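You operate a simulated robot arm through the tools that you are given. There is no shell and no other tool.

The job below is to be done with a simulated two-armed robot. You get a single attempt, and the scene is never put back.

Task
Put one of the silver sockets from the top of the steel workbench on the top beside the strainer. Put the white basket on the shelf of the steel workbench away on the shelf of the grey bench. Pick up the 30 micron clean element from the top of the fuel bench with one hand, pass it to the other hand and put it on the top of the steel workbench. Push the door under the filter rack shut. Close the cleaning locker door. Shut the cleaning locker drawer. Take the wooden brush and put it on top of the white oil filter. Fetch the orange nut driver and stand it on the filter cover. The order is free. Set down upright: white basket, clean element, orange nut driver.

It is judged by the outcome, as a careful person would: the job done as asked, and still so three seconds after it is handed in. It fails if anything else is knocked over, pushed out of place, dropped, spilled or broken. A push-on lid holds only when it is set on centred and level and pressed home; a screw cap is set on level and turned clockwise until tight.

Robot
Two 7-joint arms with two-finger parallel grippers on one trunk, on a base that drives. Base frame: it is fixed to the floor where the robot stands at the start and does not move with it; the origin is under the middle of the robot, x ahead of it, y to its left, z up. Units: mm, degrees, N and s.
The left shoulder is at the start at [110, 169, 1486], the right one opposite. With the tool pointing down near the work surface each hand reaches from about 420 to 740 mm from the robot's upright axis, wherever it stands, measured 20 degrees to its own side. Places, roughly: clean element [-2500, 1500, 1000]; cleaning locker door [-2700, -4000, 400]; cleaning locker drawer [-2900, -4200, 800]; door under the filter rack [-3200, -2000, 500]; filter cover [-1500, -1250, 1000]; orange nut driver [-2000, -4750, 1000]; shelf of the grey bench [1300, -200, 500]; silver socket [500, -2250, 1000]; top beside the strainer (48x15 cm) [-3660, -2580, 700]; top of the steel workbench [800, -1800, 900]; white basket (10x10x15 cm) [1000, -1200, 500]; white oil filter [-1000, -2250, 1000]; wooden brush (2x3x19 cm) [-2200, -4700, 1000]. Payload 1.57 kg a hand.
The tool frame of a hand sits at the grasp point between the pads (the TCP): z along the fingers, y along the line on which they close. The tips reach 30 mm beyond it. Largest opening 80 mm; finger width 17, thickness 12; the body of the gripper, 40 by 82 mm, starts 80 mm behind the TCP.
Orientation is told as [roll, pitch, yaw] about the base's x, y, z axes, in that order, counted from this pose: with the fingers straight down and closing along the base's y, the tool's x points along the base's -x, its y along +y and its z along -z.

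Tools
- The arms move only by the tool step_arm. It takes "left_series", "right_series" or both (then of equal length, played together; a hand with none holds still); each is a list of rows, each a list of 7 numbers: the shift along the base's x, y, z in cm, then the turn, a rotation vector about the base's x, y, z in degrees, then the closure in counts, from 0 (fully open) to 255 (shut). In form: [[dx, dy, dz, rx, ry, rz, grip], ...]. A call has 1 to 20 rows; each row is the pose to reach, as a shift and turn from the pose commanded when the call began. Each row takes 0.2 s and may step no farther than 50 mm and 8.6 degrees from the row before; otherwise, or with a gripper value out of range, the whole call is refused. A pose out of reach is approached as far as the arm can. The call stops where the force on the tool passes 40 N (or 10 N more than at its start, if that is more) or the arm is blocked; 0.2 s more then pass. Each finger travels about 72 mm/s and halts on what it meets, pressing with about 42 N; the grip force reading is that of the motor and also rises with nothing between the fingers. The clock runs only during rows and for 0.2 s after the last one: add rows that repeat a pose to give the fingers time. The reply holds the time, the measured pose of the TCP, the force on the tool along the base axes, the opening and the grip force, in the units named above and with some noise, with the torque about the TCP (base axes, N m) and any sound that the robot's microphone picked up.
- Cameras (640 x 400 px; columns grow to the right, rows downward): "scene" is now at [160, 13.4, 1670.1]; the picture's right is [0.16, -0.99, 0.00], its down [-0.73, -0.12, -0.67] and it looks along [0.66, 0.11, -0.74] (base axes); focal length 250 px, centre (320, 200). "left" rides on the left gripper at [72, 7, -122] in its tool frame; the picture's right is [-0.09, 1.00, 0.00], its down [-0.84, -0.08, -0.54] and it looks along [-0.54, -0.05, 0.84] (tool axes); focal length 238 px, centre (320, 200). "right" rides on the right gripper at [72, -7, -122] in its tool frame; the picture's right is [0.09, 1.00, 0.00], its down [-0.84, 0.08, -0.54] and it looks along [-0.54, 0.05, 0.84] (tool axes); focal length 238 px, centre (320, 200). There is no depth. A picture from a camera that has moved, and an enlarged one, comes with that camera's place and axes in the base frame and with its lens.
- get_image(camera): a new picture of that camera. It takes no simulated time.
- lift_body(by): slides the trunk up (or, below 0, down) by that many mm; the arms and the scene camera ride with it, the base frame stays. It gives what a move gives, with no picture.
- steer(legs): drives the robot by 1 to 6 legs, each [ahead, left, turn to the left] in mm, mm and degrees, along the robot's own axes; the way and the turn of a leg run together, so that a leg with both is an arc; at most 1500 mm and 180 degrees a leg. The arms and the cameras ride along, it lands a little off, and it stops where it bumps. It gives what a move gives.
- head_to(pan, tilt): turns the head with the scene camera to pan (to the left, within 86 degrees either way) and tilt (down, from -29 to 69), counted from straight ahead of the robot. It gives what a move gives.
- zoom(camera, box): a new picture of the part [left, top, right, bottom] of that camera's present view, enlarged. It takes no simulated time.
- job_done(): hands the job in; it is judged then, once.

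Nothing tells you exact positions but the pictures and the camera data. Unless the task says otherwise, let go and move clear before handing in.

The tools are called after "Call:" as a command line: name --argument value ..., lists and objects as JSON in quotes. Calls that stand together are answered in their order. step_arm: Moves the arms, as the interface text tells. Its arguments: {"type":"object","properties":{"left_series":{"type":"array","items":{"type":"array","items":{"type":"number"}}},"right_series":{"type":"array","items":{"type":"array","items":{"type":"number"}}}},"required":[]} The other tools are called the same way: lift_body (by) slides the trunk up or down; steer (legs) drives the base; head_to (pan, tilt) turns the head that bears the scene camera; get_image (camera) takes a picture; zoom (camera, box) takes an enlarged picture of a part of a camera's view; job_done () hands the job in.

At the start:

```text
clock: 0.0
left_ee_pos: [659.0, 270.7, 1183.8]
left_orientation: [-0.1, 0.0, 0.0]
left_force: [-0.4, -0.3, 0.6]
left_torque: [0.02, 0.0, 0.02]
left_gripper_width: 80.1
left_grip_force: 0.0
right_ee_pos: [663.5, -256.9, 1174.6]
right_orientation: [-0.1, -0.1, 0.1]
right_force: [0.1, 0.3, 0.5]
right_torque: [0.02, 0.01, 0.0]
right_gripper_width: 80.0
right_grip_force: 0.1
trunk travel left (down, up): [-800.0, 90.0]
robot x, y, heading: [-1.4, 0.4, -0.1]
head pan, tilt: [9.2, 48.0]
```

scene: 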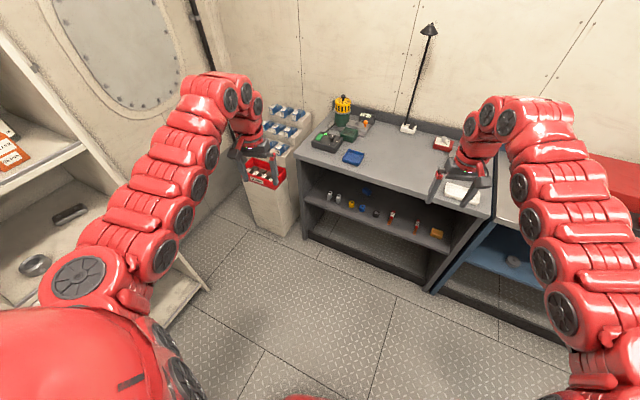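
right: 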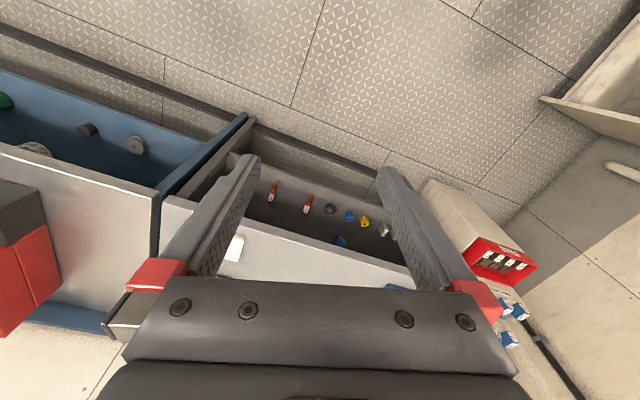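
left: 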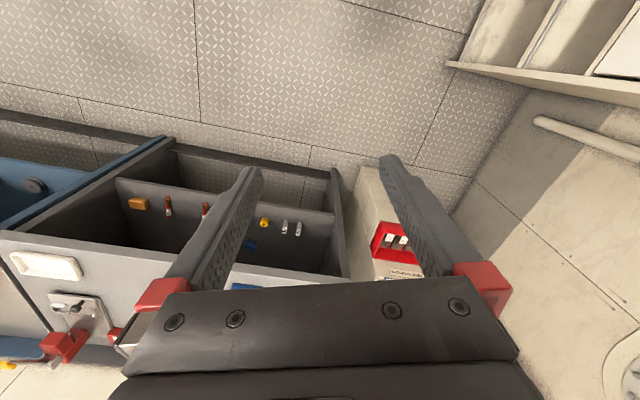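

I see a grey bench ahead with a shelf and a blue-framed bench to its right. Before moving anything I'll look around the room with the head camera.

Call:
head_to --pan -30 --tilt 30

```text
clock: 1.1
left_ee_pos: [658.4, 269.7, 1184.3]
left_orientation: [0.0, 0.0, 0.0]
left_force: [-0.3, -0.1, 0.4]
left_torque: [-0.01, 0.01, -0.03]
left_gripper_width: 79.8
left_grip_force: 0.1
right_ee_pos: [663.1, -258.1, 1174.3]
right_orientation: [0.0, 0.0, 0.0]
right_force: [-0.5, 0.0, -0.1]
right_torque: [0.03, 0.0, -0.01]
right_gripper_width: 79.9
right_grip_force: 0.1
trunk travel left (down, up): [-800.0, 90.0]
robot x, y, heading: [-0.9, 1.1, 0.2]
head pan, tilt: [-30.0, 30.0]
```

Head is panned right; I'll take a picture and see the neighbouring benches.

Call:
get_image --camera "scene"

```text
taken
camera scene: at [160.5, -44.3, 1696.8], right [-0.5, -0.87, 0.0], down [-0.43, 0.25, -0.87], along [0.75, -0.43, -0.5], focal length 250 px, centre (320, 200)
```

scene: 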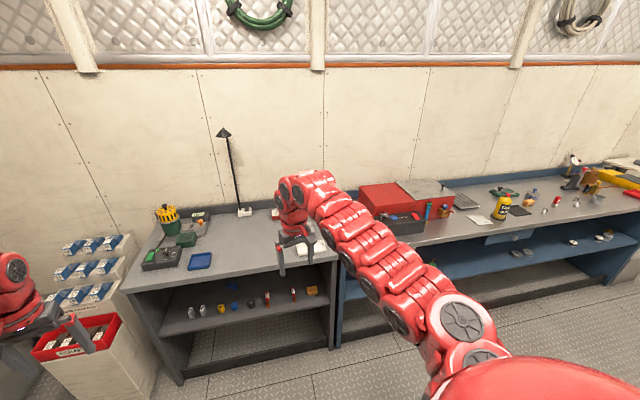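

The grey bench is ahead, and the long blue-framed steel workbench is to its right. I'll look further right and left.

Call:
head_to --pan -80 --tilt 20

Call:
get_image --camera "scene"

Call:
head_to --pan 80 --tilt 20

Call:
get_image --camera "scene"

```text
clock: 2.2
left_ee_pos: [657.9, 268.7, 1183.3]
left_orientation: [-0.1, 0.0, 0.1]
left_force: [0.1, -0.8, 0.8]
left_torque: [0.03, -0.01, 0.0]
left_gripper_width: 79.8
left_grip_force: 0.0
right_ee_pos: [661.5, -257.1, 1174.9]
right_orientation: [0.0, 0.0, 0.0]
right_force: [0.9, -0.5, 0.5]
right_torque: [0.03, -0.01, 0.04]
right_gripper_width: 80.5
right_grip_force: 0.0
trunk travel left (down, up): [-800.0, 90.0]
robot x, y, heading: [1.1, 0.9, 0.1]
head pan, tilt: [-80.0, 20.0]
```

```text
taken
camera scene: at [98.4, -90.9, 1712.9], right [-0.98, -0.17, 0.0], down [-0.06, 0.34, -0.94], along [0.16, -0.93, -0.34], focal length 250 px, centre (320, 200)
```

scene: 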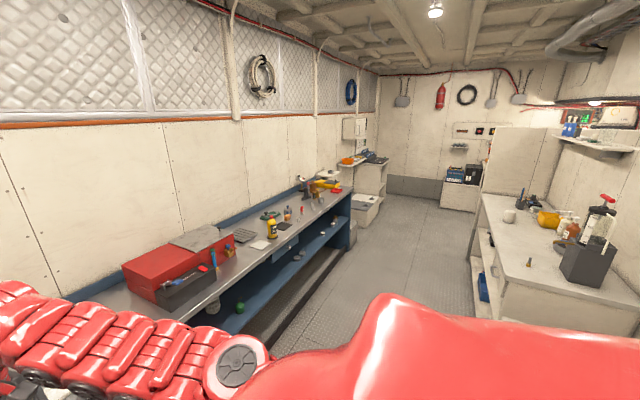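

```text
clock: 4.7
left_ee_pos: [658.3, 269.0, 1183.5]
left_orientation: [0.0, 0.1, 0.1]
left_force: [-0.4, 0.3, 0.1]
left_torque: [0.03, -0.01, 0.01]
left_gripper_width: 80.0
left_grip_force: 0.0
right_ee_pos: [664.8, -257.4, 1173.7]
right_orientation: [0.0, 0.0, 0.0]
right_force: [-0.5, -0.5, 0.4]
right_torque: [0.02, 0.04, 0.02]
right_gripper_width: 80.0
right_grip_force: 0.2
trunk travel left (down, up): [-800.0, 90.0]
robot x, y, heading: [-1.1, -1.1, 0.1]
head pan, tilt: [80.0, 20.0]
```

```text
taken
camera scene: at [98.4, 92.5, 1713.0], right [0.98, -0.17, 0.0], down [-0.06, -0.34, -0.94], along [0.16, 0.93, -0.34], focal length 250 px, centre (320, 200)
```

scene: 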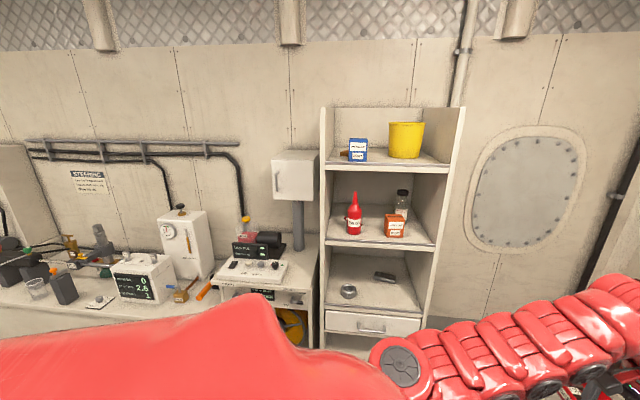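

The room is a workshop with its walls rotated a bit relative to my axes. Fuel bench is to the left rear, and a white counter sits to the right rear. I'll turn in place to survey the rest.

Call:
steer --legs '[[0, 0, -150]]'

Call:
head_to --pan 40 --tilt 15

Call:
get_image --camera "scene"

Call:
head_to --pan -30 --tilt 15

Call:
get_image --camera "scene"

```text
clock: 10.7
left_ee_pos: [-362.3, -614.6, 1183.9]
left_orientation: [-0.1, 0.0, -143.0]
left_force: [0.8, 0.0, 0.0]
left_torque: [0.01, -0.01, -0.03]
left_gripper_width: 79.7
left_grip_force: 0.1
right_ee_pos: [-675.0, -210.6, 1174.5]
right_orientation: [0.6, -0.4, -141.3]
right_force: [10.3, -12.1, -0.7]
right_torque: [1.19, 0.89, 0.15]
right_gripper_width: 65.8
right_grip_force: 0.1
trunk travel left (down, up): [-800.0, 90.0]
robot x, y, heading: [0.3, -5.0, -143.2]
head pan, tilt: [80.0, 20.0]
stopped in leg 1: the force on the tool passed its limit at 60 N (the readings are from after the stop); the commanded pose is now the measured one
```

```text
clock: 11.8
left_ee_pos: [-362.9, -614.6, 1182.7]
left_orientation: [-0.2, 0.0, -143.1]
left_force: [0.3, 0.2, -0.1]
left_torque: [-0.04, -0.01, 0.0]
left_gripper_width: 80.0
left_grip_force: 0.1
right_ee_pos: [-677.1, -208.8, 1175.8]
right_orientation: [0.4, -0.3, -141.4]
right_force: [11.6, -19.4, -3.1]
right_torque: [1.68, 0.94, 0.33]
right_gripper_width: 60.8
right_grip_force: 0.1
trunk travel left (down, up): [-800.0, 90.0]
robot x, y, heading: [-2.1, 0.2, -143.1]
head pan, tilt: [40.0, 15.0]
```

```text
taken
camera scene: at [-81.0, -144.5, 1720.7], right [-0.97, 0.23, 0.0], down [0.06, 0.26, -0.97], along [-0.22, -0.94, -0.26], focal length 250 px, centre (320, 200)
```

scene: 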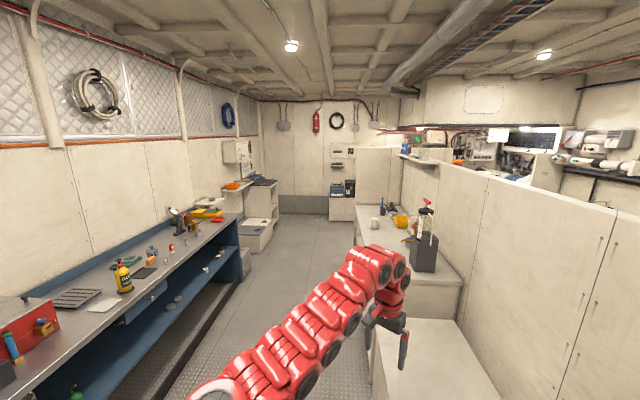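

```text
clock: 13.2
left_ee_pos: [-362.4, -614.3, 1182.6]
left_orientation: [-0.2, -0.1, -143.1]
left_force: [0.5, -0.4, 0.6]
left_torque: [-0.01, 0.0, -0.01]
left_gripper_width: 80.0
left_grip_force: 0.1
right_ee_pos: [-676.4, -209.4, 1174.8]
right_orientation: [0.5, -0.4, -141.7]
right_force: [11.7, -18.3, -3.3]
right_torque: [1.65, 1.05, 0.29]
right_gripper_width: 60.3
right_grip_force: 0.0
trunk travel left (down, up): [-800.0, 90.0]
robot x, y, heading: [2.1, -0.2, -143.2]
head pan, tilt: [-30.0, 15.0]
```

```text
taken
camera scene: at [-152.2, -64.7, 1721.2], right [-0.12, 0.99, 0.0], down [0.26, 0.03, -0.97], along [-0.96, -0.12, -0.26], focal length 250 px, centre (320, 200)
```

scene: 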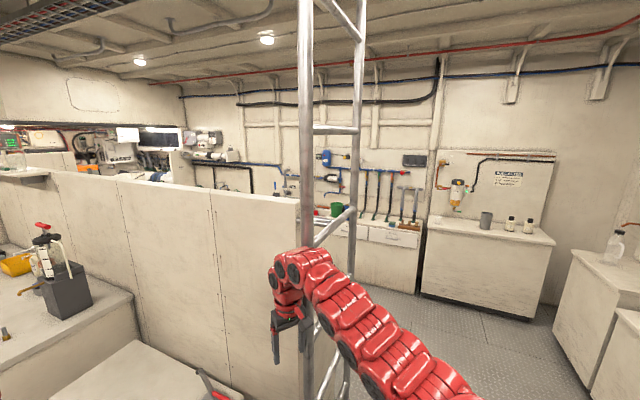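

The right hand touched a fixed steel ladder, which looks unmoved. I'll turn back a little and tuck the arms closer before driving on.

Call:
steer --legs '[[0, 0, 30]]'

Call:
get_image --camera "scene"

```text
clock: 15.0
left_ee_pos: [-16.8, -712.3, 1183.9]
left_orientation: [0.0, -0.1, -113.7]
left_force: [-0.5, 0.3, 0.6]
left_torque: [0.04, 0.03, -0.02]
left_gripper_width: 79.9
left_grip_force: 0.0
right_ee_pos: [-490.5, -512.9, 1174.8]
right_orientation: [0.5, -0.3, -112.2]
right_force: [0.3, 0.2, -0.6]
right_torque: [0.03, 0.0, 0.01]
right_gripper_width: 80.1
right_grip_force: 0.1
trunk travel left (down, up): [-800.0, 90.0]
robot x, y, heading: [-0.7, -2.8, -113.7]
head pan, tilt: [-30.0, 15.0]
```

```text
taken
camera scene: at [-105.6, -129.1, 1721.1], right [-0.59, 0.81, 0.0], down [0.21, 0.15, -0.97], along [-0.78, -0.57, -0.26], focal length 250 px, centre (320, 200)
```

scene: 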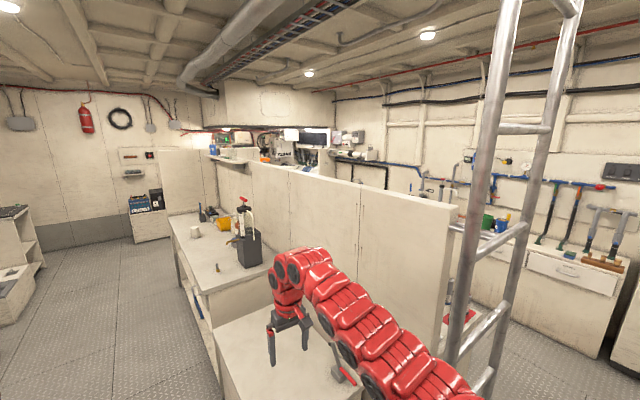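

I can see the island counter with the white oil filter and a partition wall behind it. I'll tuck both hands in before driving.

Call:
step_arm --left_series '[[1.9, 4.4, 0, 0, 0, 0, 0], [3.8, 8.8, 0, 0, 0, 0, 0], [5.7, 13.2, 0, 0, 0, 0, 0], [7.6, 17.6, 0, 0, 0, 0, 0], [9.5, 22.0, 0, 0, 0, 0, 0]]' --right_series '[[1.9, 4.4, 0, 0, 0, 0, 0], [3.8, 8.8, 0, 0, 0, 0, 0], [5.7, 13.2, 0, 0, 0, 0, 0], [7.6, 17.6, 0, 0, 0, 0, 0], [9.5, 22.0, 0, 0, 0, 0, 0]]'

Call:
head_to --pan 0 --tilt 25

Call:
get_image --camera "scene"

```text
clock: 16.2
left_ee_pos: [38.0, -675.6, 1220.3]
left_orientation: [-0.2, 0.0, -113.6]
left_force: [0.1, -0.5, 0.3]
left_torque: [0.01, -0.01, 0.0]
left_gripper_width: 80.1
left_grip_force: 0.2
left hand out of reach, approached as far as the arm can: row 1, 2, 3, 4, 5
right_ee_pos: [-498.4, -450.1, 1220.4]
right_orientation: [0.7, -0.3, -112.2]
right_force: [0.3, 0.2, 0.3]
right_torque: [0.02, 0.04, -0.01]
right_gripper_width: 80.1
right_grip_force: 0.0
right hand out of reach, approached as far as the arm can: row 1, 2, 3, 4, 5
trunk travel left (down, up): [-800.0, 90.0]
robot x, y, heading: [-0.7, -4.2, -113.5]
head pan, tilt: [-30.0, 15.0]
```

```text
clock: 17.2
left_ee_pos: [39.5, -676.2, 1219.1]
left_orientation: [-0.1, 0.0, -113.6]
left_force: [0.0, -0.2, 0.2]
left_torque: [0.03, -0.01, 0.01]
left_gripper_width: 80.1
left_grip_force: 0.1
right_ee_pos: [-497.5, -451.7, 1218.6]
right_orientation: [0.8, -0.3, -112.3]
right_force: [0.9, 1.2, 0.8]
right_torque: [0.0, -0.01, 0.01]
right_gripper_width: 80.2
right_grip_force: 0.2
trunk travel left (down, up): [-800.0, 90.0]
robot x, y, heading: [-0.2, -1.3, -113.4]
head pan, tilt: [0.0, 25.0]
```

```text
taken
camera scene: at [-66.7, -158.3, 1704.9], right [-0.92, 0.4, 0.0], down [0.17, 0.39, -0.91], along [-0.36, -0.83, -0.42], focal length 250 px, centre (320, 200)
```

scene: 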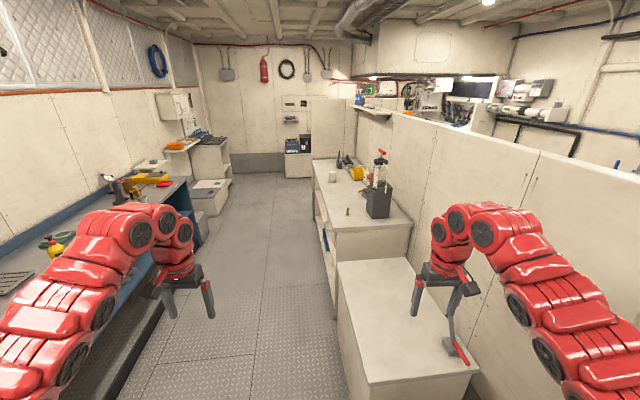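

The aisle runs at about heading -107°. I'll turn to face the benches (about -17°) to inspect the steel workbench shelf and the grey bench shelf.

Call:
steer --legs '[[0, 0, 96]]'

Call:
head_to --pan -30 --tilt 35

Call:
get_image --camera "scene"

```text
clock: 21.6
left_ee_pos: [671.3, 86.0, 1220.5]
left_orientation: [0.0, -0.1, -19.7]
left_force: [-0.4, -0.5, -0.2]
left_torque: [0.01, -0.01, 0.02]
left_gripper_width: 80.1
left_grip_force: 0.1
right_ee_pos: [482.3, -466.4, 1220.0]
right_orientation: [0.7, -0.3, -18.4]
right_force: [-0.1, -1.0, -0.1]
right_torque: [0.01, 0.0, -0.01]
right_gripper_width: 80.0
right_grip_force: 0.0
trunk travel left (down, up): [-800.0, 90.0]
robot x, y, heading: [1.3, -3.2, -19.5]
head pan, tilt: [0.0, 25.0]
```

```text
clock: 22.5
left_ee_pos: [670.3, 85.1, 1219.1]
left_orientation: [-0.1, 0.0, -19.6]
left_force: [0.1, 0.1, 0.2]
left_torque: [-0.01, 0.01, -0.01]
left_gripper_width: 79.9
left_grip_force: 0.1
right_ee_pos: [482.6, -466.2, 1219.4]
right_orientation: [0.7, -0.3, -18.3]
right_force: [-0.3, 0.0, -0.4]
right_torque: [0.04, 0.02, -0.01]
right_gripper_width: 80.2
right_grip_force: 0.2
trunk travel left (down, up): [-800.0, 90.0]
robot x, y, heading: [0.5, -1.2, -19.6]
head pan, tilt: [-30.0, 35.0]
```

```text
taken
camera scene: at [134.6, -94.0, 1689.1], right [-0.76, -0.65, 0.0], down [-0.37, 0.44, -0.82], along [0.53, -0.62, -0.57], focal length 250 px, centre (320, 200)
```

scene: 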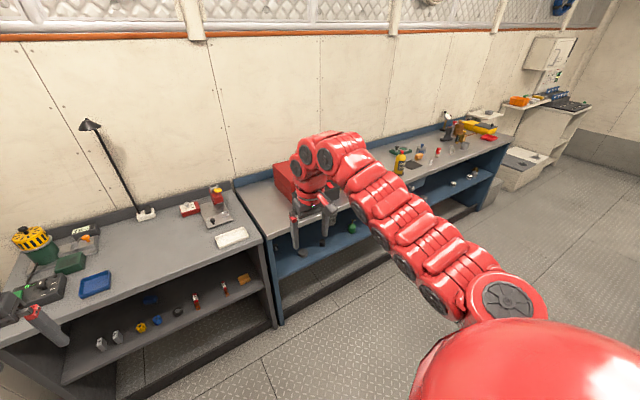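

I'll slide along the benches to stand in front of the steel workbench shelf where the white basket should be.

Call:
steer --legs '[[0, -850, 3]]'

Call:
head_to --pan -10 --tilt 40

Call:
get_image --camera "scene"

```text
clock: 27.1
left_ee_pos: [395.9, -702.8, 1221.0]
left_orientation: [-0.1, 0.0, -16.5]
left_force: [-0.7, 1.1, 0.2]
left_torque: [0.01, 0.0, 0.01]
left_gripper_width: 79.9
left_grip_force: 0.0
right_ee_pos: [238.0, -1264.8, 1218.1]
right_orientation: [0.5, -0.4, -15.1]
right_force: [0.0, 0.4, 0.0]
right_torque: [-0.01, -0.03, 0.01]
right_gripper_width: 79.9
right_grip_force: 0.1
trunk travel left (down, up): [-800.0, 90.0]
robot x, y, heading: [-271.7, -828.5, -16.6]
head pan, tilt: [-30.0, 35.0]
```

```text
clock: 27.9
left_ee_pos: [396.6, -704.3, 1219.6]
left_orientation: [-0.1, 0.0, -16.5]
left_force: [-1.4, -0.1, -0.7]
left_torque: [0.0, 0.0, 0.0]
left_gripper_width: 80.2
left_grip_force: 0.1
right_ee_pos: [237.8, -1266.3, 1220.1]
right_orientation: [0.6, -0.3, -15.1]
right_force: [-0.2, -0.3, 0.1]
right_torque: [-0.01, 0.0, 0.01]
right_gripper_width: 79.9
right_grip_force: 0.1
trunk travel left (down, up): [-800.0, 90.0]
robot x, y, heading: [-269.4, -831.6, -16.7]
head pan, tilt: [-10.0, 40.0]
```

```text
taken
camera scene: at [-114.5, -886.5, 1681.6], right [-0.45, -0.89, 0.0], down [-0.57, 0.29, -0.77], along [0.69, -0.34, -0.64], focal length 250 px, centre (320, 200)
```

scene: 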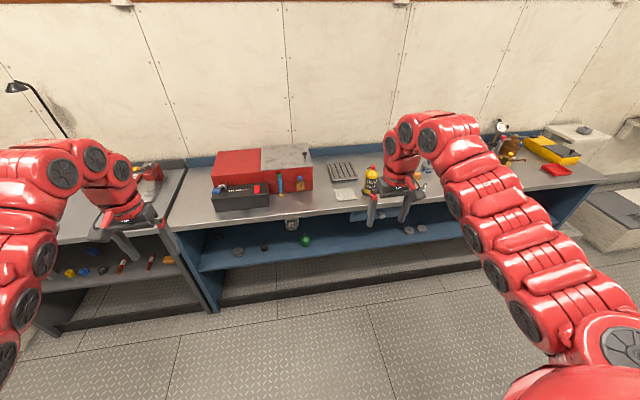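

The shelf interior is hidden by the top; I'll lower the trunk to see under it.

Call:
lift_body --by -600

Call:
head_to --pan -5 --tilt 20

Call:
get_image --camera "scene"

```text
refused: -600 is not a number from -400 to 400
```

```text
clock: 28.8
left_ee_pos: [396.7, -703.1, 1220.4]
left_orientation: [-0.1, 0.1, -16.4]
left_force: [0.5, 0.0, 0.0]
left_torque: [0.04, -0.02, -0.01]
left_gripper_width: 79.8
left_grip_force: 0.1
right_ee_pos: [238.8, -1263.5, 1218.8]
right_orientation: [0.7, -0.2, -15.1]
right_force: [-0.2, -0.5, 0.2]
right_torque: [0.02, 0.0, 0.01]
right_gripper_width: 80.0
right_grip_force: 0.0
trunk travel left (down, up): [-800.0, 90.0]
robot x, y, heading: [-266.3, -826.8, -16.4]
head pan, tilt: [-5.0, 20.0]
```

```text
taken
camera scene: at [-103.8, -882.4, 1712.9], right [-0.37, -0.93, 0.0], down [-0.32, 0.13, -0.94], along [0.87, -0.34, -0.34], focal length 250 px, centre (320, 200)
```

scene: 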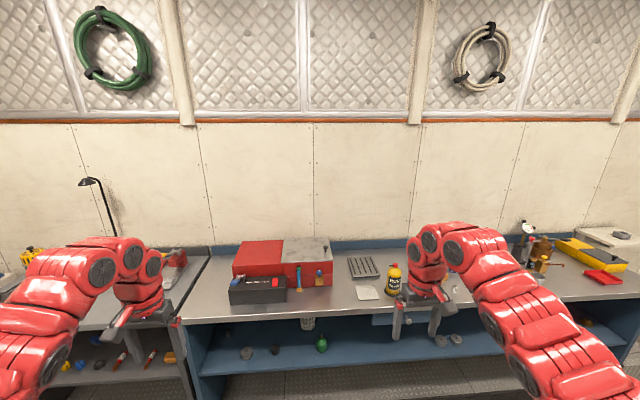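

The trunk moves at most 400 mm per call, so I'll lower it by 400 and then 200.

Call:
lift_body --by -400

Call:
lift_body --by -200

Call:
get_image --camera "scene"

```text
clock: 32.6
left_ee_pos: [396.0, -703.3, 819.7]
left_orientation: [-0.1, 0.1, -16.5]
left_force: [0.3, -0.2, 0.2]
left_torque: [-0.01, -0.03, -0.01]
left_gripper_width: 79.9
left_grip_force: 0.0
right_ee_pos: [237.7, -1264.1, 819.4]
right_orientation: [0.7, -0.3, -15.1]
right_force: [-0.3, 0.4, -0.2]
right_torque: [0.02, 0.01, 0.01]
right_gripper_width: 79.9
right_grip_force: 0.0
trunk travel left (down, up): [-400.0, 490.0]
robot x, y, heading: [-269.3, -825.6, -16.6]
head pan, tilt: [-5.0, 20.0]
```

```text
clock: 34.8
left_ee_pos: [395.9, -703.7, 619.4]
left_orientation: [-0.1, 0.0, -16.5]
left_force: [0.5, 0.9, -0.2]
left_torque: [0.01, -0.01, -0.01]
left_gripper_width: 80.0
left_grip_force: 0.1
right_ee_pos: [238.6, -1264.8, 620.3]
right_orientation: [0.7, -0.3, -15.1]
right_force: [0.0, -0.7, 0.3]
right_torque: [0.03, 0.0, 0.02]
right_gripper_width: 80.1
right_grip_force: 0.0
trunk travel left (down, up): [-200.0, 690.0]
robot x, y, heading: [-268.9, -827.2, -16.4]
head pan, tilt: [-5.0, 20.0]
```

```text
taken
camera scene: at [-104.1, -882.4, 1113.0], right [-0.37, -0.93, 0.0], down [-0.32, 0.13, -0.94], along [0.87, -0.34, -0.34], focal length 250 px, centre (320, 200)
```

scene: 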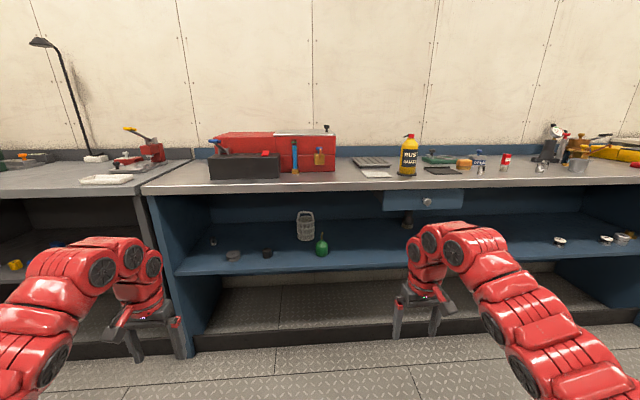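

Now I see the white basket with a handle on the blue shelf, with a green bottle, dark cap and a grey disc nearby. I'll zoom in.

Call:
zoom --camera "scene" --box '[180, 190, 380, 315]'

Call:
zoom --camera "scene" --box '[340, 120, 600, 260]'

```text
3.20 times, centred on (280, 252) of scene
camera zoom: at [-104.1, -882.4, 1113.0], right [-0.37, -0.93, 0.0], down [-0.32, 0.13, -0.94], along [0.87, -0.34, -0.34], focal length 800 px, centre (448, 32)
```

zoom: 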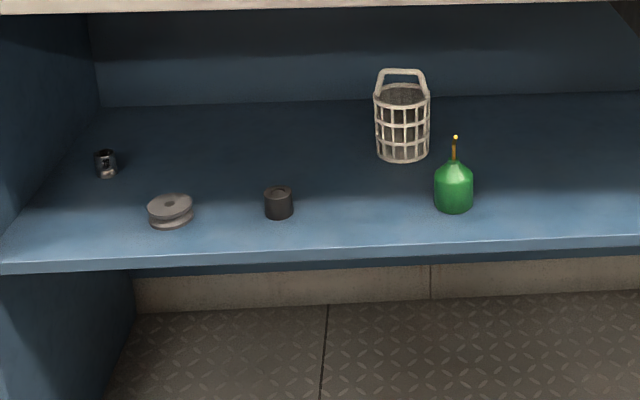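

```text
2.46 times, centred on (470, 190) of scene
camera zoom: at [-104.1, -882.4, 1113.0], right [-0.37, -0.93, 0.0], down [-0.32, 0.13, -0.94], along [0.87, -0.34, -0.34], focal length 615 px, centre (-49, 225)
```

zoom: 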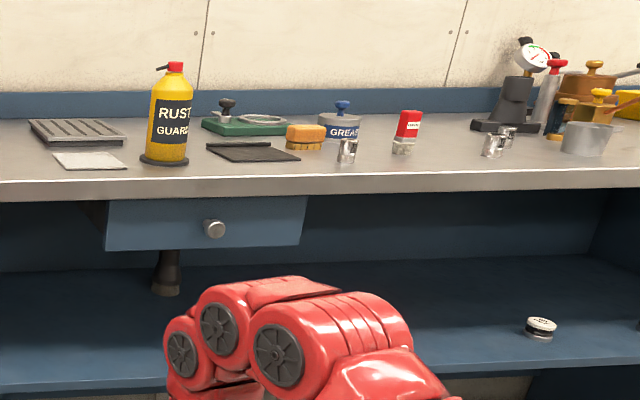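

I'll lower further by 150 mm to triangulate the basket and shelf height by parallax.

Call:
lift_body --by -150

Call:
zoom --camera "scene" --box '[220, 130, 380, 230]'

Call:
get_image --camera "scene"

```text
clock: 36.5
left_ee_pos: [395.9, -702.5, 470.2]
left_orientation: [-0.1, 0.1, -16.5]
left_force: [0.1, -1.2, 0.1]
left_torque: [0.02, 0.01, 0.01]
left_gripper_width: 79.8
left_grip_force: 0.1
right_ee_pos: [238.2, -1264.9, 470.0]
right_orientation: [0.8, -0.4, -15.1]
right_force: [-0.4, 0.0, -0.6]
right_torque: [0.0, -0.02, 0.0]
right_gripper_width: 80.1
right_grip_force: 0.1
trunk travel left (down, up): [-50.0, 840.0]
robot x, y, heading: [-273.8, -830.0, -16.5]
head pan, tilt: [-5.0, 20.0]
```

```text
4.00 times, centred on (300, 180) of scene
camera zoom: at [-104.1, -882.4, 963.0], right [-0.37, -0.93, 0.0], down [-0.32, 0.13, -0.94], along [0.87, -0.34, -0.34], focal length 1000 px, centre (400, 280)
```

zoom: 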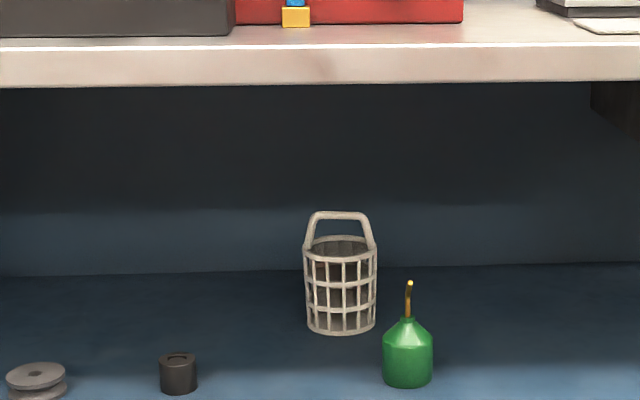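

```text
taken
camera scene: at [-104.1, -882.4, 963.0], right [-0.37, -0.93, 0.0], down [-0.32, 0.13, -0.94], along [0.87, -0.34, -0.34], focal length 250 px, centre (320, 200)
```

scene: 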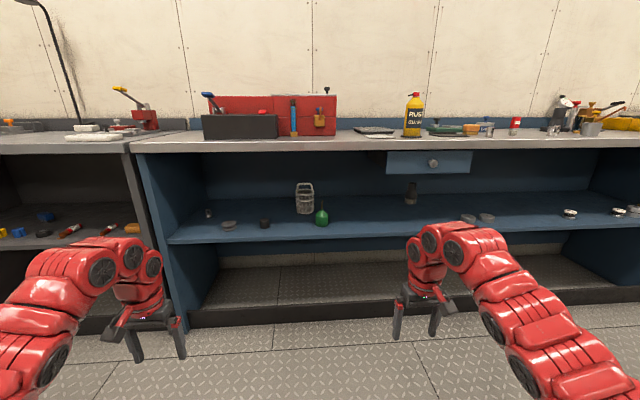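

The basket handle bar is about [1005, -1238, 628], shelf surface about z 488, bench underside about z 825. Now I'll check the grey bench shelf for a free spot.

Call:
head_to --pan 35 --tilt 20

Call:
get_image --camera "scene"

Call:
zoom --camera "scene" --box '[180, 100, 480, 290]'

```text
clock: 37.6
left_ee_pos: [394.7, -702.9, 471.0]
left_orientation: [-0.2, 0.0, -16.5]
left_force: [0.3, 0.6, 0.4]
left_torque: [0.01, -0.02, -0.01]
left_gripper_width: 80.0
left_grip_force: 0.1
right_ee_pos: [238.2, -1264.3, 470.0]
right_orientation: [0.7, -0.3, -15.0]
right_force: [0.1, -0.6, 0.0]
right_torque: [0.0, -0.03, -0.01]
right_gripper_width: 80.1
right_grip_force: 0.0
trunk travel left (down, up): [-50.0, 840.0]
robot x, y, heading: [-270.3, -828.7, -16.4]
head pan, tilt: [35.0, 20.0]
```

```text
taken
camera scene: at [-102.3, -818.8, 962.9], right [0.32, -0.95, 0.0], down [-0.32, -0.11, -0.94], along [0.89, 0.3, -0.34], focal length 250 px, centre (320, 200)
```

scene: 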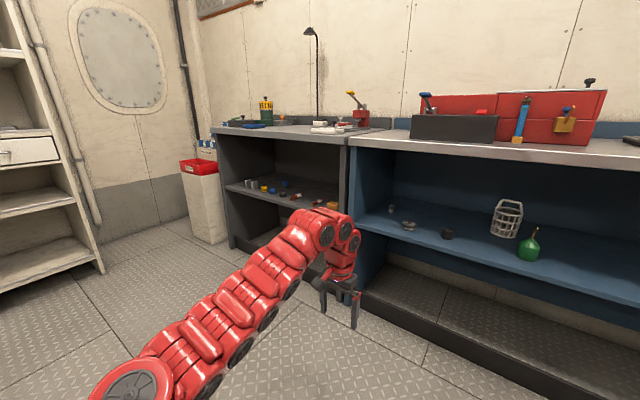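

```text
2.11 times, centred on (330, 195) of scene
camera zoom: at [-102.3, -818.8, 962.9], right [0.32, -0.95, 0.0], down [-0.32, -0.11, -0.94], along [0.89, 0.3, -0.34], focal length 526 px, centre (299, 210)
```

zoom: 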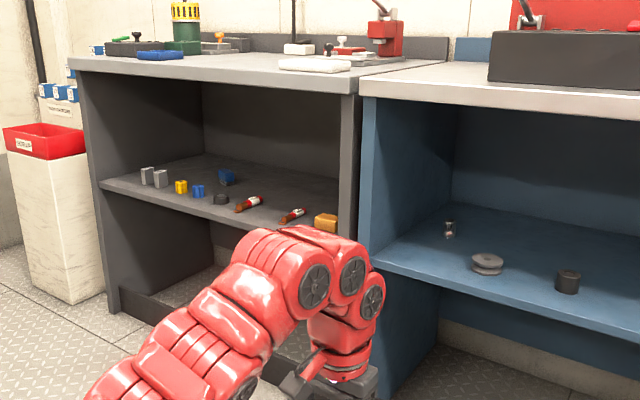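

The grey shelf has small parts at the front and free space behind. I'll swing the right arm out to the side and bring the left hand to a horizontal, vertically closing pose to grasp the basket handle.

Call:
step_arm --left_series '[[0.45, -1.25, 1.13, 3.117, -5.74, -4.619, 0], [0.91, -2.49, 2.27, 6.233, -11.48, -9.237, 0], [1.36, -3.74, 3.4, 9.35, -17.22, -13.856, 0], [1.81, -4.99, 4.53, 12.467, -22.96, -18.475, 0], [2.27, -6.23, 5.67, 15.583, -28.7, -23.093, 0], [2.72, -7.48, 6.8, 18.7, -34.44, -27.712, 0], [3.17, -8.73, 7.93, 21.817, -40.18, -32.331, 0], [3.63, -9.97, 9.07, 24.933, -45.92, -36.949, 0], [4.08, -11.22, 10.2, 28.05, -51.66, -41.568, 0], [4.53, -12.47, 11.33, 31.167, -57.4, -46.187, 0], [4.99, -13.71, 12.47, 34.283, -63.14, -50.805, 0], [5.44, -14.96, 13.6, 37.4, -68.88, -55.424, 0], [5.89, -16.21, 14.73, 40.517, -74.62, -60.043, 0], [6.35, -17.45, 15.87, 43.633, -80.36, -64.661, 0], [6.8, -18.7, 17.0, 46.75, -86.1, -69.28, 0]]' --right_series '[[-2.34, -1.3, 0, 0, 0, -3, 0], [-4.68, -2.6, 0, 0, 0, -6, 0], [-7.02, -3.9, 0, 0, 0, -9, 0], [-9.36, -5.2, 0, 0, 0, -12, 0], [-11.7, -6.5, 0, 0, 0, -15, 0], [-14.04, -7.8, 0, 0, 0, -18, 0], [-16.38, -9.1, 0, 0, 0, -21, 0], [-18.72, -10.4, 0, 0, 0, -24, 0], [-21.06, -11.7, 0, 0, 0, -27, 0], [-23.4, -13.0, 0, 0, 0, -30, 0], [-25.74, -14.3, 0, 0, 0, -33, 0], [-28.08, -15.6, 0, 0, 0, -36, 0], [-30.42, -16.9, 0, 0, 0, -39, 0], [-32.76, -18.2, 0, 0, 0, -42, 0], [-35.1, -19.5, 0, 0, 0, -45, 0]]'

Call:
head_to --pan 0 --tilt 30

Call:
get_image --camera "scene"

Call:
get_image --camera "left"

```text
clock: 40.8
left_ee_pos: [464.4, -891.7, 638.9]
left_orientation: [89.8, 0.1, -106.7]
left_force: [0.2, -0.6, -0.3]
left_torque: [-0.04, -0.03, 0.0]
left_gripper_width: 79.9
left_grip_force: 0.0
left hand out of reach, approached as far as the arm can: row 1, 2, 3, 4, 5, 6
right_ee_pos: [-96.7, -1519.6, 468.1]
right_orientation: [0.7, -0.3, -59.6]
right_force: [0.5, -0.9, -0.4]
right_torque: [-0.01, 0.02, -0.03]
right_gripper_width: 80.1
right_grip_force: 0.1
right hand out of reach, approached as far as the arm can: row 1, 2, 3, 4, 5, 6, 7, 8, 9, 10, 11, 12, 13, 14, 15
trunk travel left (down, up): [-50.0, 840.0]
robot x, y, heading: [-269.0, -827.4, -16.4]
head pan, tilt: [35.0, 20.0]
```

```text
clock: 41.8
left_ee_pos: [464.0, -890.3, 639.1]
left_orientation: [89.9, -0.1, -106.6]
left_force: [-0.3, -0.1, 0.2]
left_torque: [0.0, 0.0, 0.0]
left_gripper_width: 80.0
left_grip_force: 0.0
right_ee_pos: [-98.1, -1519.4, 467.6]
right_orientation: [0.6, -0.3, -59.6]
right_force: [-0.3, 0.5, 0.3]
right_torque: [0.01, -0.02, -0.03]
right_gripper_width: 79.7
right_grip_force: 0.0
trunk travel left (down, up): [-50.0, 840.0]
robot x, y, heading: [-269.7, -825.8, -16.7]
head pan, tilt: [0.0, 30.0]
```

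```text
taken
camera scene: at [-103.9, -874.0, 946.9], right [-0.28, -0.96, 0.0], down [-0.48, 0.14, -0.87], along [0.83, -0.25, -0.5], focal length 250 px, centre (320, 200)
```

scene: 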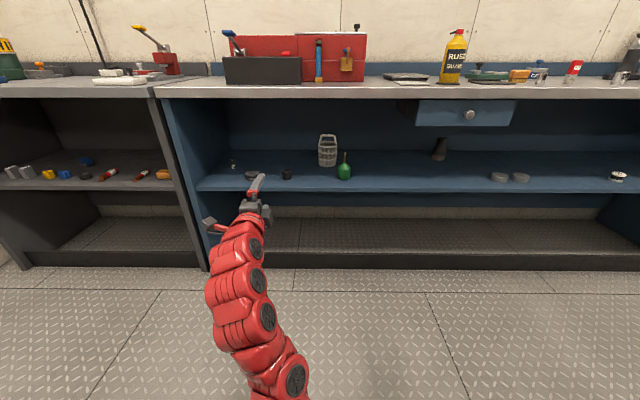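

```text
taken
camera left: at [368.8, -787.0, 646.2], right [-0.02, -0.09, 1.0], down [-0.76, -0.65, -0.08], along [0.65, -0.76, -0.05], focal length 238 px, centre (320, 200)
```

left: 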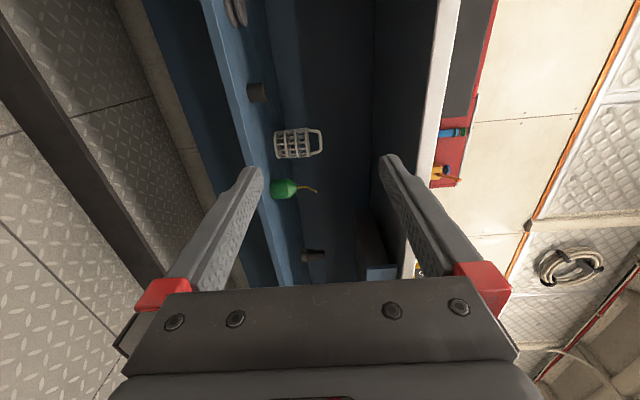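

The pose is as wanted and the handle estimate (about [1005, -1241, 626]) agrees between cameras. I'll drive sideways then forward so the hand stands about 150 mm short of the handle.

Call:
steer --legs '[[0, -180, 0], [460, 0, 0]]'

Call:
get_image --camera "scene"

Call:
get_image --camera "left"

```text
clock: 45.7
left_ee_pos: [860.8, -1185.1, 638.8]
left_orientation: [89.9, 0.0, -106.3]
left_force: [0.1, 0.5, -0.3]
left_torque: [-0.01, 0.03, -0.04]
left_gripper_width: 80.4
left_grip_force: 0.0
right_ee_pos: [301.2, -1817.9, 468.0]
right_orientation: [0.6, -0.3, -59.4]
right_force: [-0.1, -0.3, 0.0]
right_torque: [-0.01, 0.02, 0.01]
right_gripper_width: 79.7
right_grip_force: 0.1
trunk travel left (down, up): [-50.0, 840.0]
robot x, y, heading: [128.7, -1122.3, -16.6]
head pan, tilt: [0.0, 30.0]
```

```text
taken
camera scene: at [292.5, -1171.6, 946.9], right [-0.28, -0.96, 0.0], down [-0.48, 0.14, -0.87], along [0.83, -0.24, -0.5], focal length 250 px, centre (320, 200)
```

scene: 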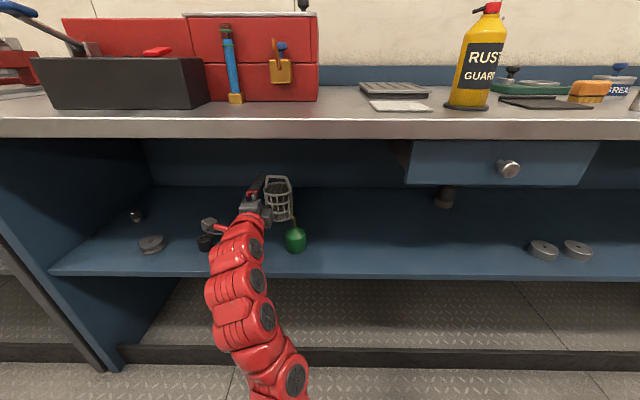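

```text
taken
camera left: at [765.1, -1083.0, 646.3], right [-0.02, -0.09, 1.0], down [-0.76, -0.65, -0.08], along [0.65, -0.75, -0.05], focal length 238 px, centre (320, 200)
```

left: 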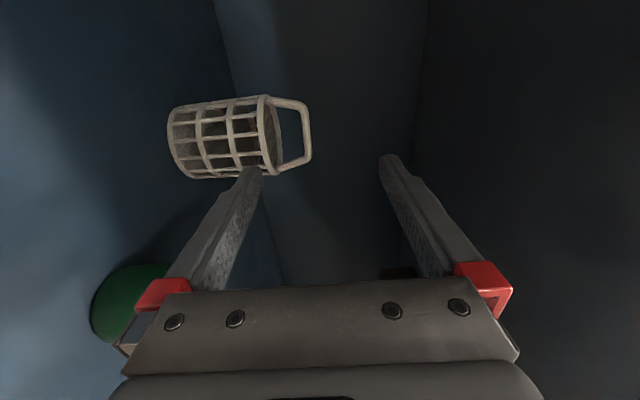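

The handle bar is about 154 mm ahead, 12 mm right and 15 mm lower than the TCP. I'll zoom to check the height before approaching with a half-closed gripper.

Call:
zoom --camera "scene" --box '[200, 150, 360, 250]'

Call:
zoom --camera "left" --box '[140, 60, 420, 235]'

```text
4.00 times, centred on (280, 200) of scene
camera zoom: at [292.5, -1171.6, 946.9], right [-0.28, -0.96, 0.0], down [-0.48, 0.14, -0.87], along [0.83, -0.24, -0.5], focal length 1000 px, centre (480, 200)
```

zoom: 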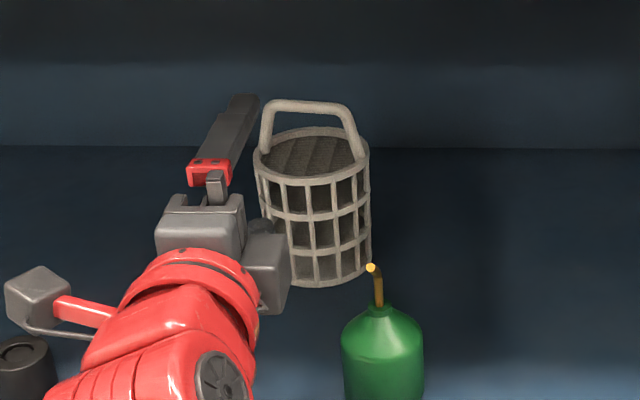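

```text
2.29 times, centred on (280, 148) of left
camera zoom: at [765.1, -1083.0, 646.3], right [-0.02, -0.09, 1.0], down [-0.76, -0.65, -0.08], along [0.65, -0.75, -0.05], focal length 545 px, centre (411, 320)
```

zoom: 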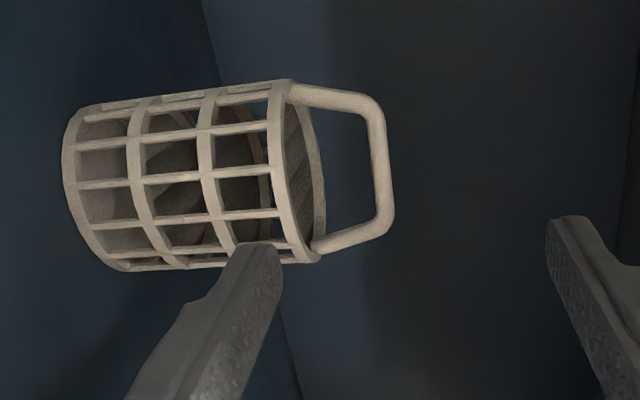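

Bar centre is about [1005, -1241, 622]. First I align laterally and vertically with the gripper half closed.

Call:
step_arm --left_series '[[-0.2, -0.6, -0.8, 0, 0, 0, 60], [-0.35, -1.2, -1.7, 0, 0, 0, 127], [1.5, -1.8, -1.7, 0, 0, 0, 127], [3.4, -2.4, -1.7, 0, 0, 0, 127], [5.3, -2.9, -1.7, 0, 0, 0, 127]]'

Call:
zoom --camera "left" --box '[140, 60, 460, 260]'

Call:
zoom --camera "scene" --box '[200, 150, 360, 250]'

```text
clock: 46.9
left_ee_pos: [914.8, -1214.1, 621.6]
left_orientation: [89.9, -0.2, -106.3]
left_force: [0.4, -0.2, -0.8]
left_torque: [-0.03, 0.0, 0.0]
left_gripper_width: 40.2
left_grip_force: 0.0
right_ee_pos: [301.2, -1817.1, 468.0]
right_orientation: [0.6, -0.3, -59.3]
right_force: [0.9, -0.6, 1.0]
right_torque: [0.0, -0.02, -0.02]
right_gripper_width: 80.0
right_grip_force: 0.1
trunk travel left (down, up): [-50.0, 840.0]
robot x, y, heading: [127.6, -1123.7, -16.4]
head pan, tilt: [0.0, 30.0]
```

```text
2.00 times, centred on (300, 160) of left
camera zoom: at [818.8, -1110.9, 628.5], right [-0.02, -0.09, 1.0], down [-0.76, -0.65, -0.08], along [0.66, -0.75, -0.05], focal length 477 px, centre (360, 280)
```

zoom: 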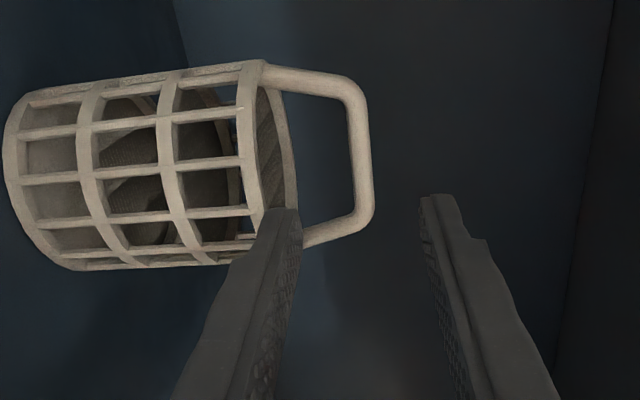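

```text
4.00 times, centred on (280, 200) of scene
camera zoom: at [292.6, -1171.6, 946.9], right [-0.28, -0.96, 0.0], down [-0.48, 0.14, -0.87], along [0.83, -0.24, -0.5], focal length 1000 px, centre (480, 200)
```

zoom: 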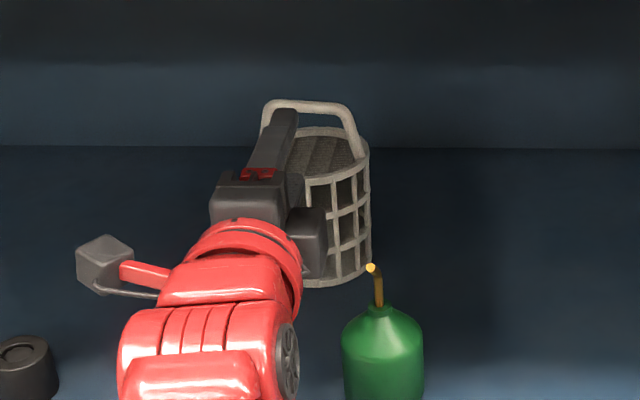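

Everything lines up: a straight advance of about 92 mm puts the bar between the fingers. I'll advance and check.

Call:
step_arm --left_series '[[2.2, -0.65, 0.1, 0, 0, 0, 127], [4.4, -1.3, 0.2, 0, 0, 0, 127], [6.6, -1.95, 0.2, 0, 0, 0, 127], [8.6, -2.55, 0.2, 0, 0, 0, 127]]'

Call:
zoom --camera "left" --box '[140, 60, 460, 260]'

Call:
zoom --camera "scene" --box '[200, 150, 360, 250]'

```text
clock: 47.9
left_ee_pos: [1002.9, -1241.1, 624.5]
left_orientation: [89.9, 0.0, -106.3]
left_force: [-0.4, 0.1, -0.1]
left_torque: [-0.03, -0.03, 0.01]
left_gripper_width: 40.0
left_grip_force: 0.1
right_ee_pos: [301.2, -1817.1, 468.0]
right_orientation: [0.7, -0.4, -59.4]
right_force: [-0.3, 0.4, 0.3]
right_torque: [0.02, -0.04, 0.02]
right_gripper_width: 79.7
right_grip_force: 0.0
trunk travel left (down, up): [-50.0, 840.0]
robot x, y, heading: [126.8, -1122.5, -16.6]
head pan, tilt: [0.0, 30.0]
```

```text
2.00 times, centred on (300, 160) of left
camera zoom: at [905.8, -1137.8, 630.9], right [-0.02, -0.09, 1.0], down [-0.76, -0.65, -0.08], along [0.66, -0.75, -0.05], focal length 477 px, centre (360, 280)
```

zoom: 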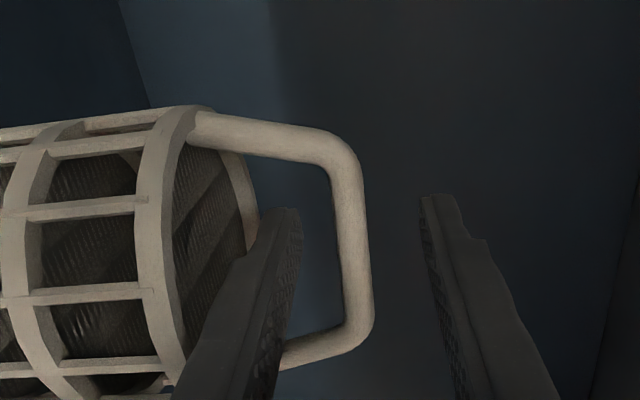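

```text
4.00 times, centred on (280, 200) of scene
camera zoom: at [292.6, -1171.5, 946.9], right [-0.28, -0.96, 0.0], down [-0.48, 0.14, -0.87], along [0.83, -0.24, -0.5], focal length 1000 px, centre (480, 200)
```

zoom: 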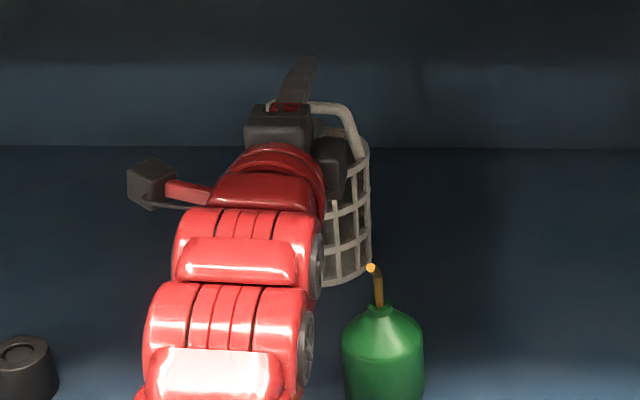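

The bar sits between the fingers. I'll close the gripper.

Call:
step_arm --left_series '[[0, 0, 0, 0, 0, 0, 200], [0, 0, 0, 0, 0, 0, 255], [0, 0, 0, 0, 0, 0, 255], [0, 0, 0, 0, 0, 0, 255]]'

Call:
zoom --camera "left" --box '[140, 60, 460, 260]'

```text
clock: 48.9
left_ee_pos: [1001.7, -1240.9, 624.3]
left_orientation: [89.9, -0.1, -106.3]
left_force: [-0.1, 0.0, 0.4]
left_torque: [-0.03, 0.05, -0.02]
left_gripper_width: 8.9
left_grip_force: 27.3
right_ee_pos: [300.7, -1817.5, 469.4]
right_orientation: [0.6, -0.3, -59.4]
right_force: [-0.7, 0.4, 0.7]
right_torque: [0.01, 0.03, 0.02]
right_gripper_width: 79.9
right_grip_force: 0.1
trunk travel left (down, up): [-50.0, 840.0]
robot x, y, heading: [124.9, -1125.9, -16.1]
head pan, tilt: [0.0, 30.0]
```

```text
2.00 times, centred on (300, 160) of left
camera zoom: at [905.6, -1137.9, 630.3], right [-0.02, -0.09, 1.0], down [-0.76, -0.65, -0.08], along [0.65, -0.75, -0.05], focal length 477 px, centre (360, 280)
```

zoom: 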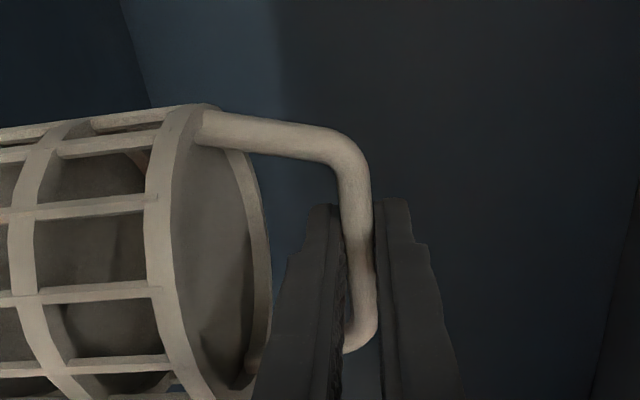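

The handle is gripped (9 mm). I'll lift 80 mm, shift left to clear the green bottle's spout, then draw back a little.

Call:
step_arm --left_series '[[0, 0, 2, 0, 0, 0, 255], [0, 0, 4, 0, 0, 0, 255], [0, 0, 6, 0, 0, 0, 255], [0.2, 0.6, 8, 0, 0, 0, 255], [0.9, 2.9, 8, 0, 0, 0, 255], [1.7, 5.8, 8, 0, 0, 0, 255], [1.7, 5.8, 8, 0, 0, 0, 255]]'

Call:
get_image --camera "left"

Call:
get_image --camera "scene"

```text
clock: 50.5
left_ee_pos: [1015.1, -1181.1, 704.2]
left_orientation: [89.9, -0.1, -106.3]
left_force: [0.7, 0.4, -0.4]
left_torque: [0.01, 0.0, 0.0]
left_gripper_width: 8.9
left_grip_force: 27.5
right_ee_pos: [300.7, -1816.7, 468.8]
right_orientation: [0.8, -0.4, -59.4]
right_force: [0.4, -0.6, -0.4]
right_torque: [0.02, -0.01, -0.01]
right_gripper_width: 79.9
right_grip_force: 0.0
trunk travel left (down, up): [-50.0, 840.0]
robot x, y, heading: [125.1, -1126.8, -16.4]
head pan, tilt: [0.0, 30.0]
```

```text
taken
camera left: at [920.5, -1078.9, 711.0], right [-0.02, -0.09, 1.0], down [-0.76, -0.65, -0.08], along [0.65, -0.75, -0.05], focal length 238 px, centre (320, 200)
```

left: 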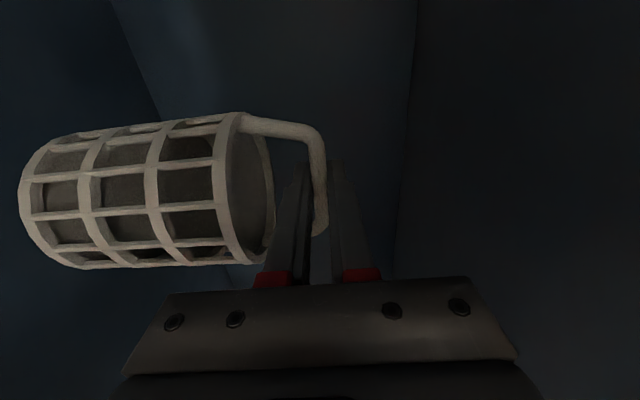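

```text
taken
camera scene: at [292.7, -1171.5, 946.9], right [-0.28, -0.96, 0.0], down [-0.48, 0.14, -0.87], along [0.83, -0.24, -0.5], focal length 250 px, centre (320, 200)
```

scene: 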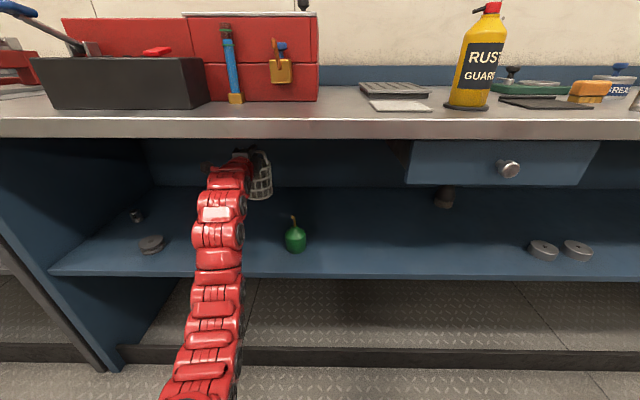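

The basket hangs cleanly in the left hand. I'll drive straight back out, then slide left to the grey bench.

Call:
steer --legs '[[-470, 0, 0]]'

Call:
get_image --camera "scene"

```text
clock: 53.2
left_ee_pos: [572.6, -1053.2, 703.3]
left_orientation: [89.9, -0.1, -106.4]
left_force: [0.1, -0.7, -1.4]
left_torque: [0.01, 0.0, 0.0]
left_gripper_width: 8.9
left_grip_force: 27.6
right_ee_pos: [-144.5, -1686.9, 469.5]
right_orientation: [0.7, -0.3, -59.5]
right_force: [0.3, 0.2, 0.0]
right_torque: [0.0, -0.02, -0.01]
right_gripper_width: 80.0
right_grip_force: 0.1
trunk travel left (down, up): [-50.0, 840.0]
robot x, y, heading: [-313.7, -994.3, -16.5]
head pan, tilt: [0.0, 30.0]
```

```text
taken
camera scene: at [-151.1, -1041.5, 946.9], right [-0.28, -0.96, 0.0], down [-0.48, 0.14, -0.87], along [0.83, -0.24, -0.5], focal length 250 px, centre (320, 200)
```

scene: 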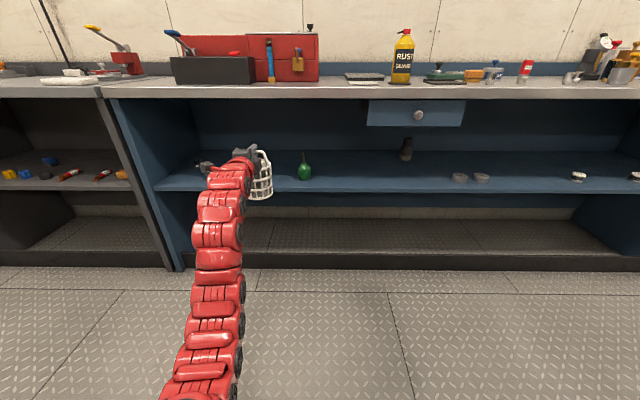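

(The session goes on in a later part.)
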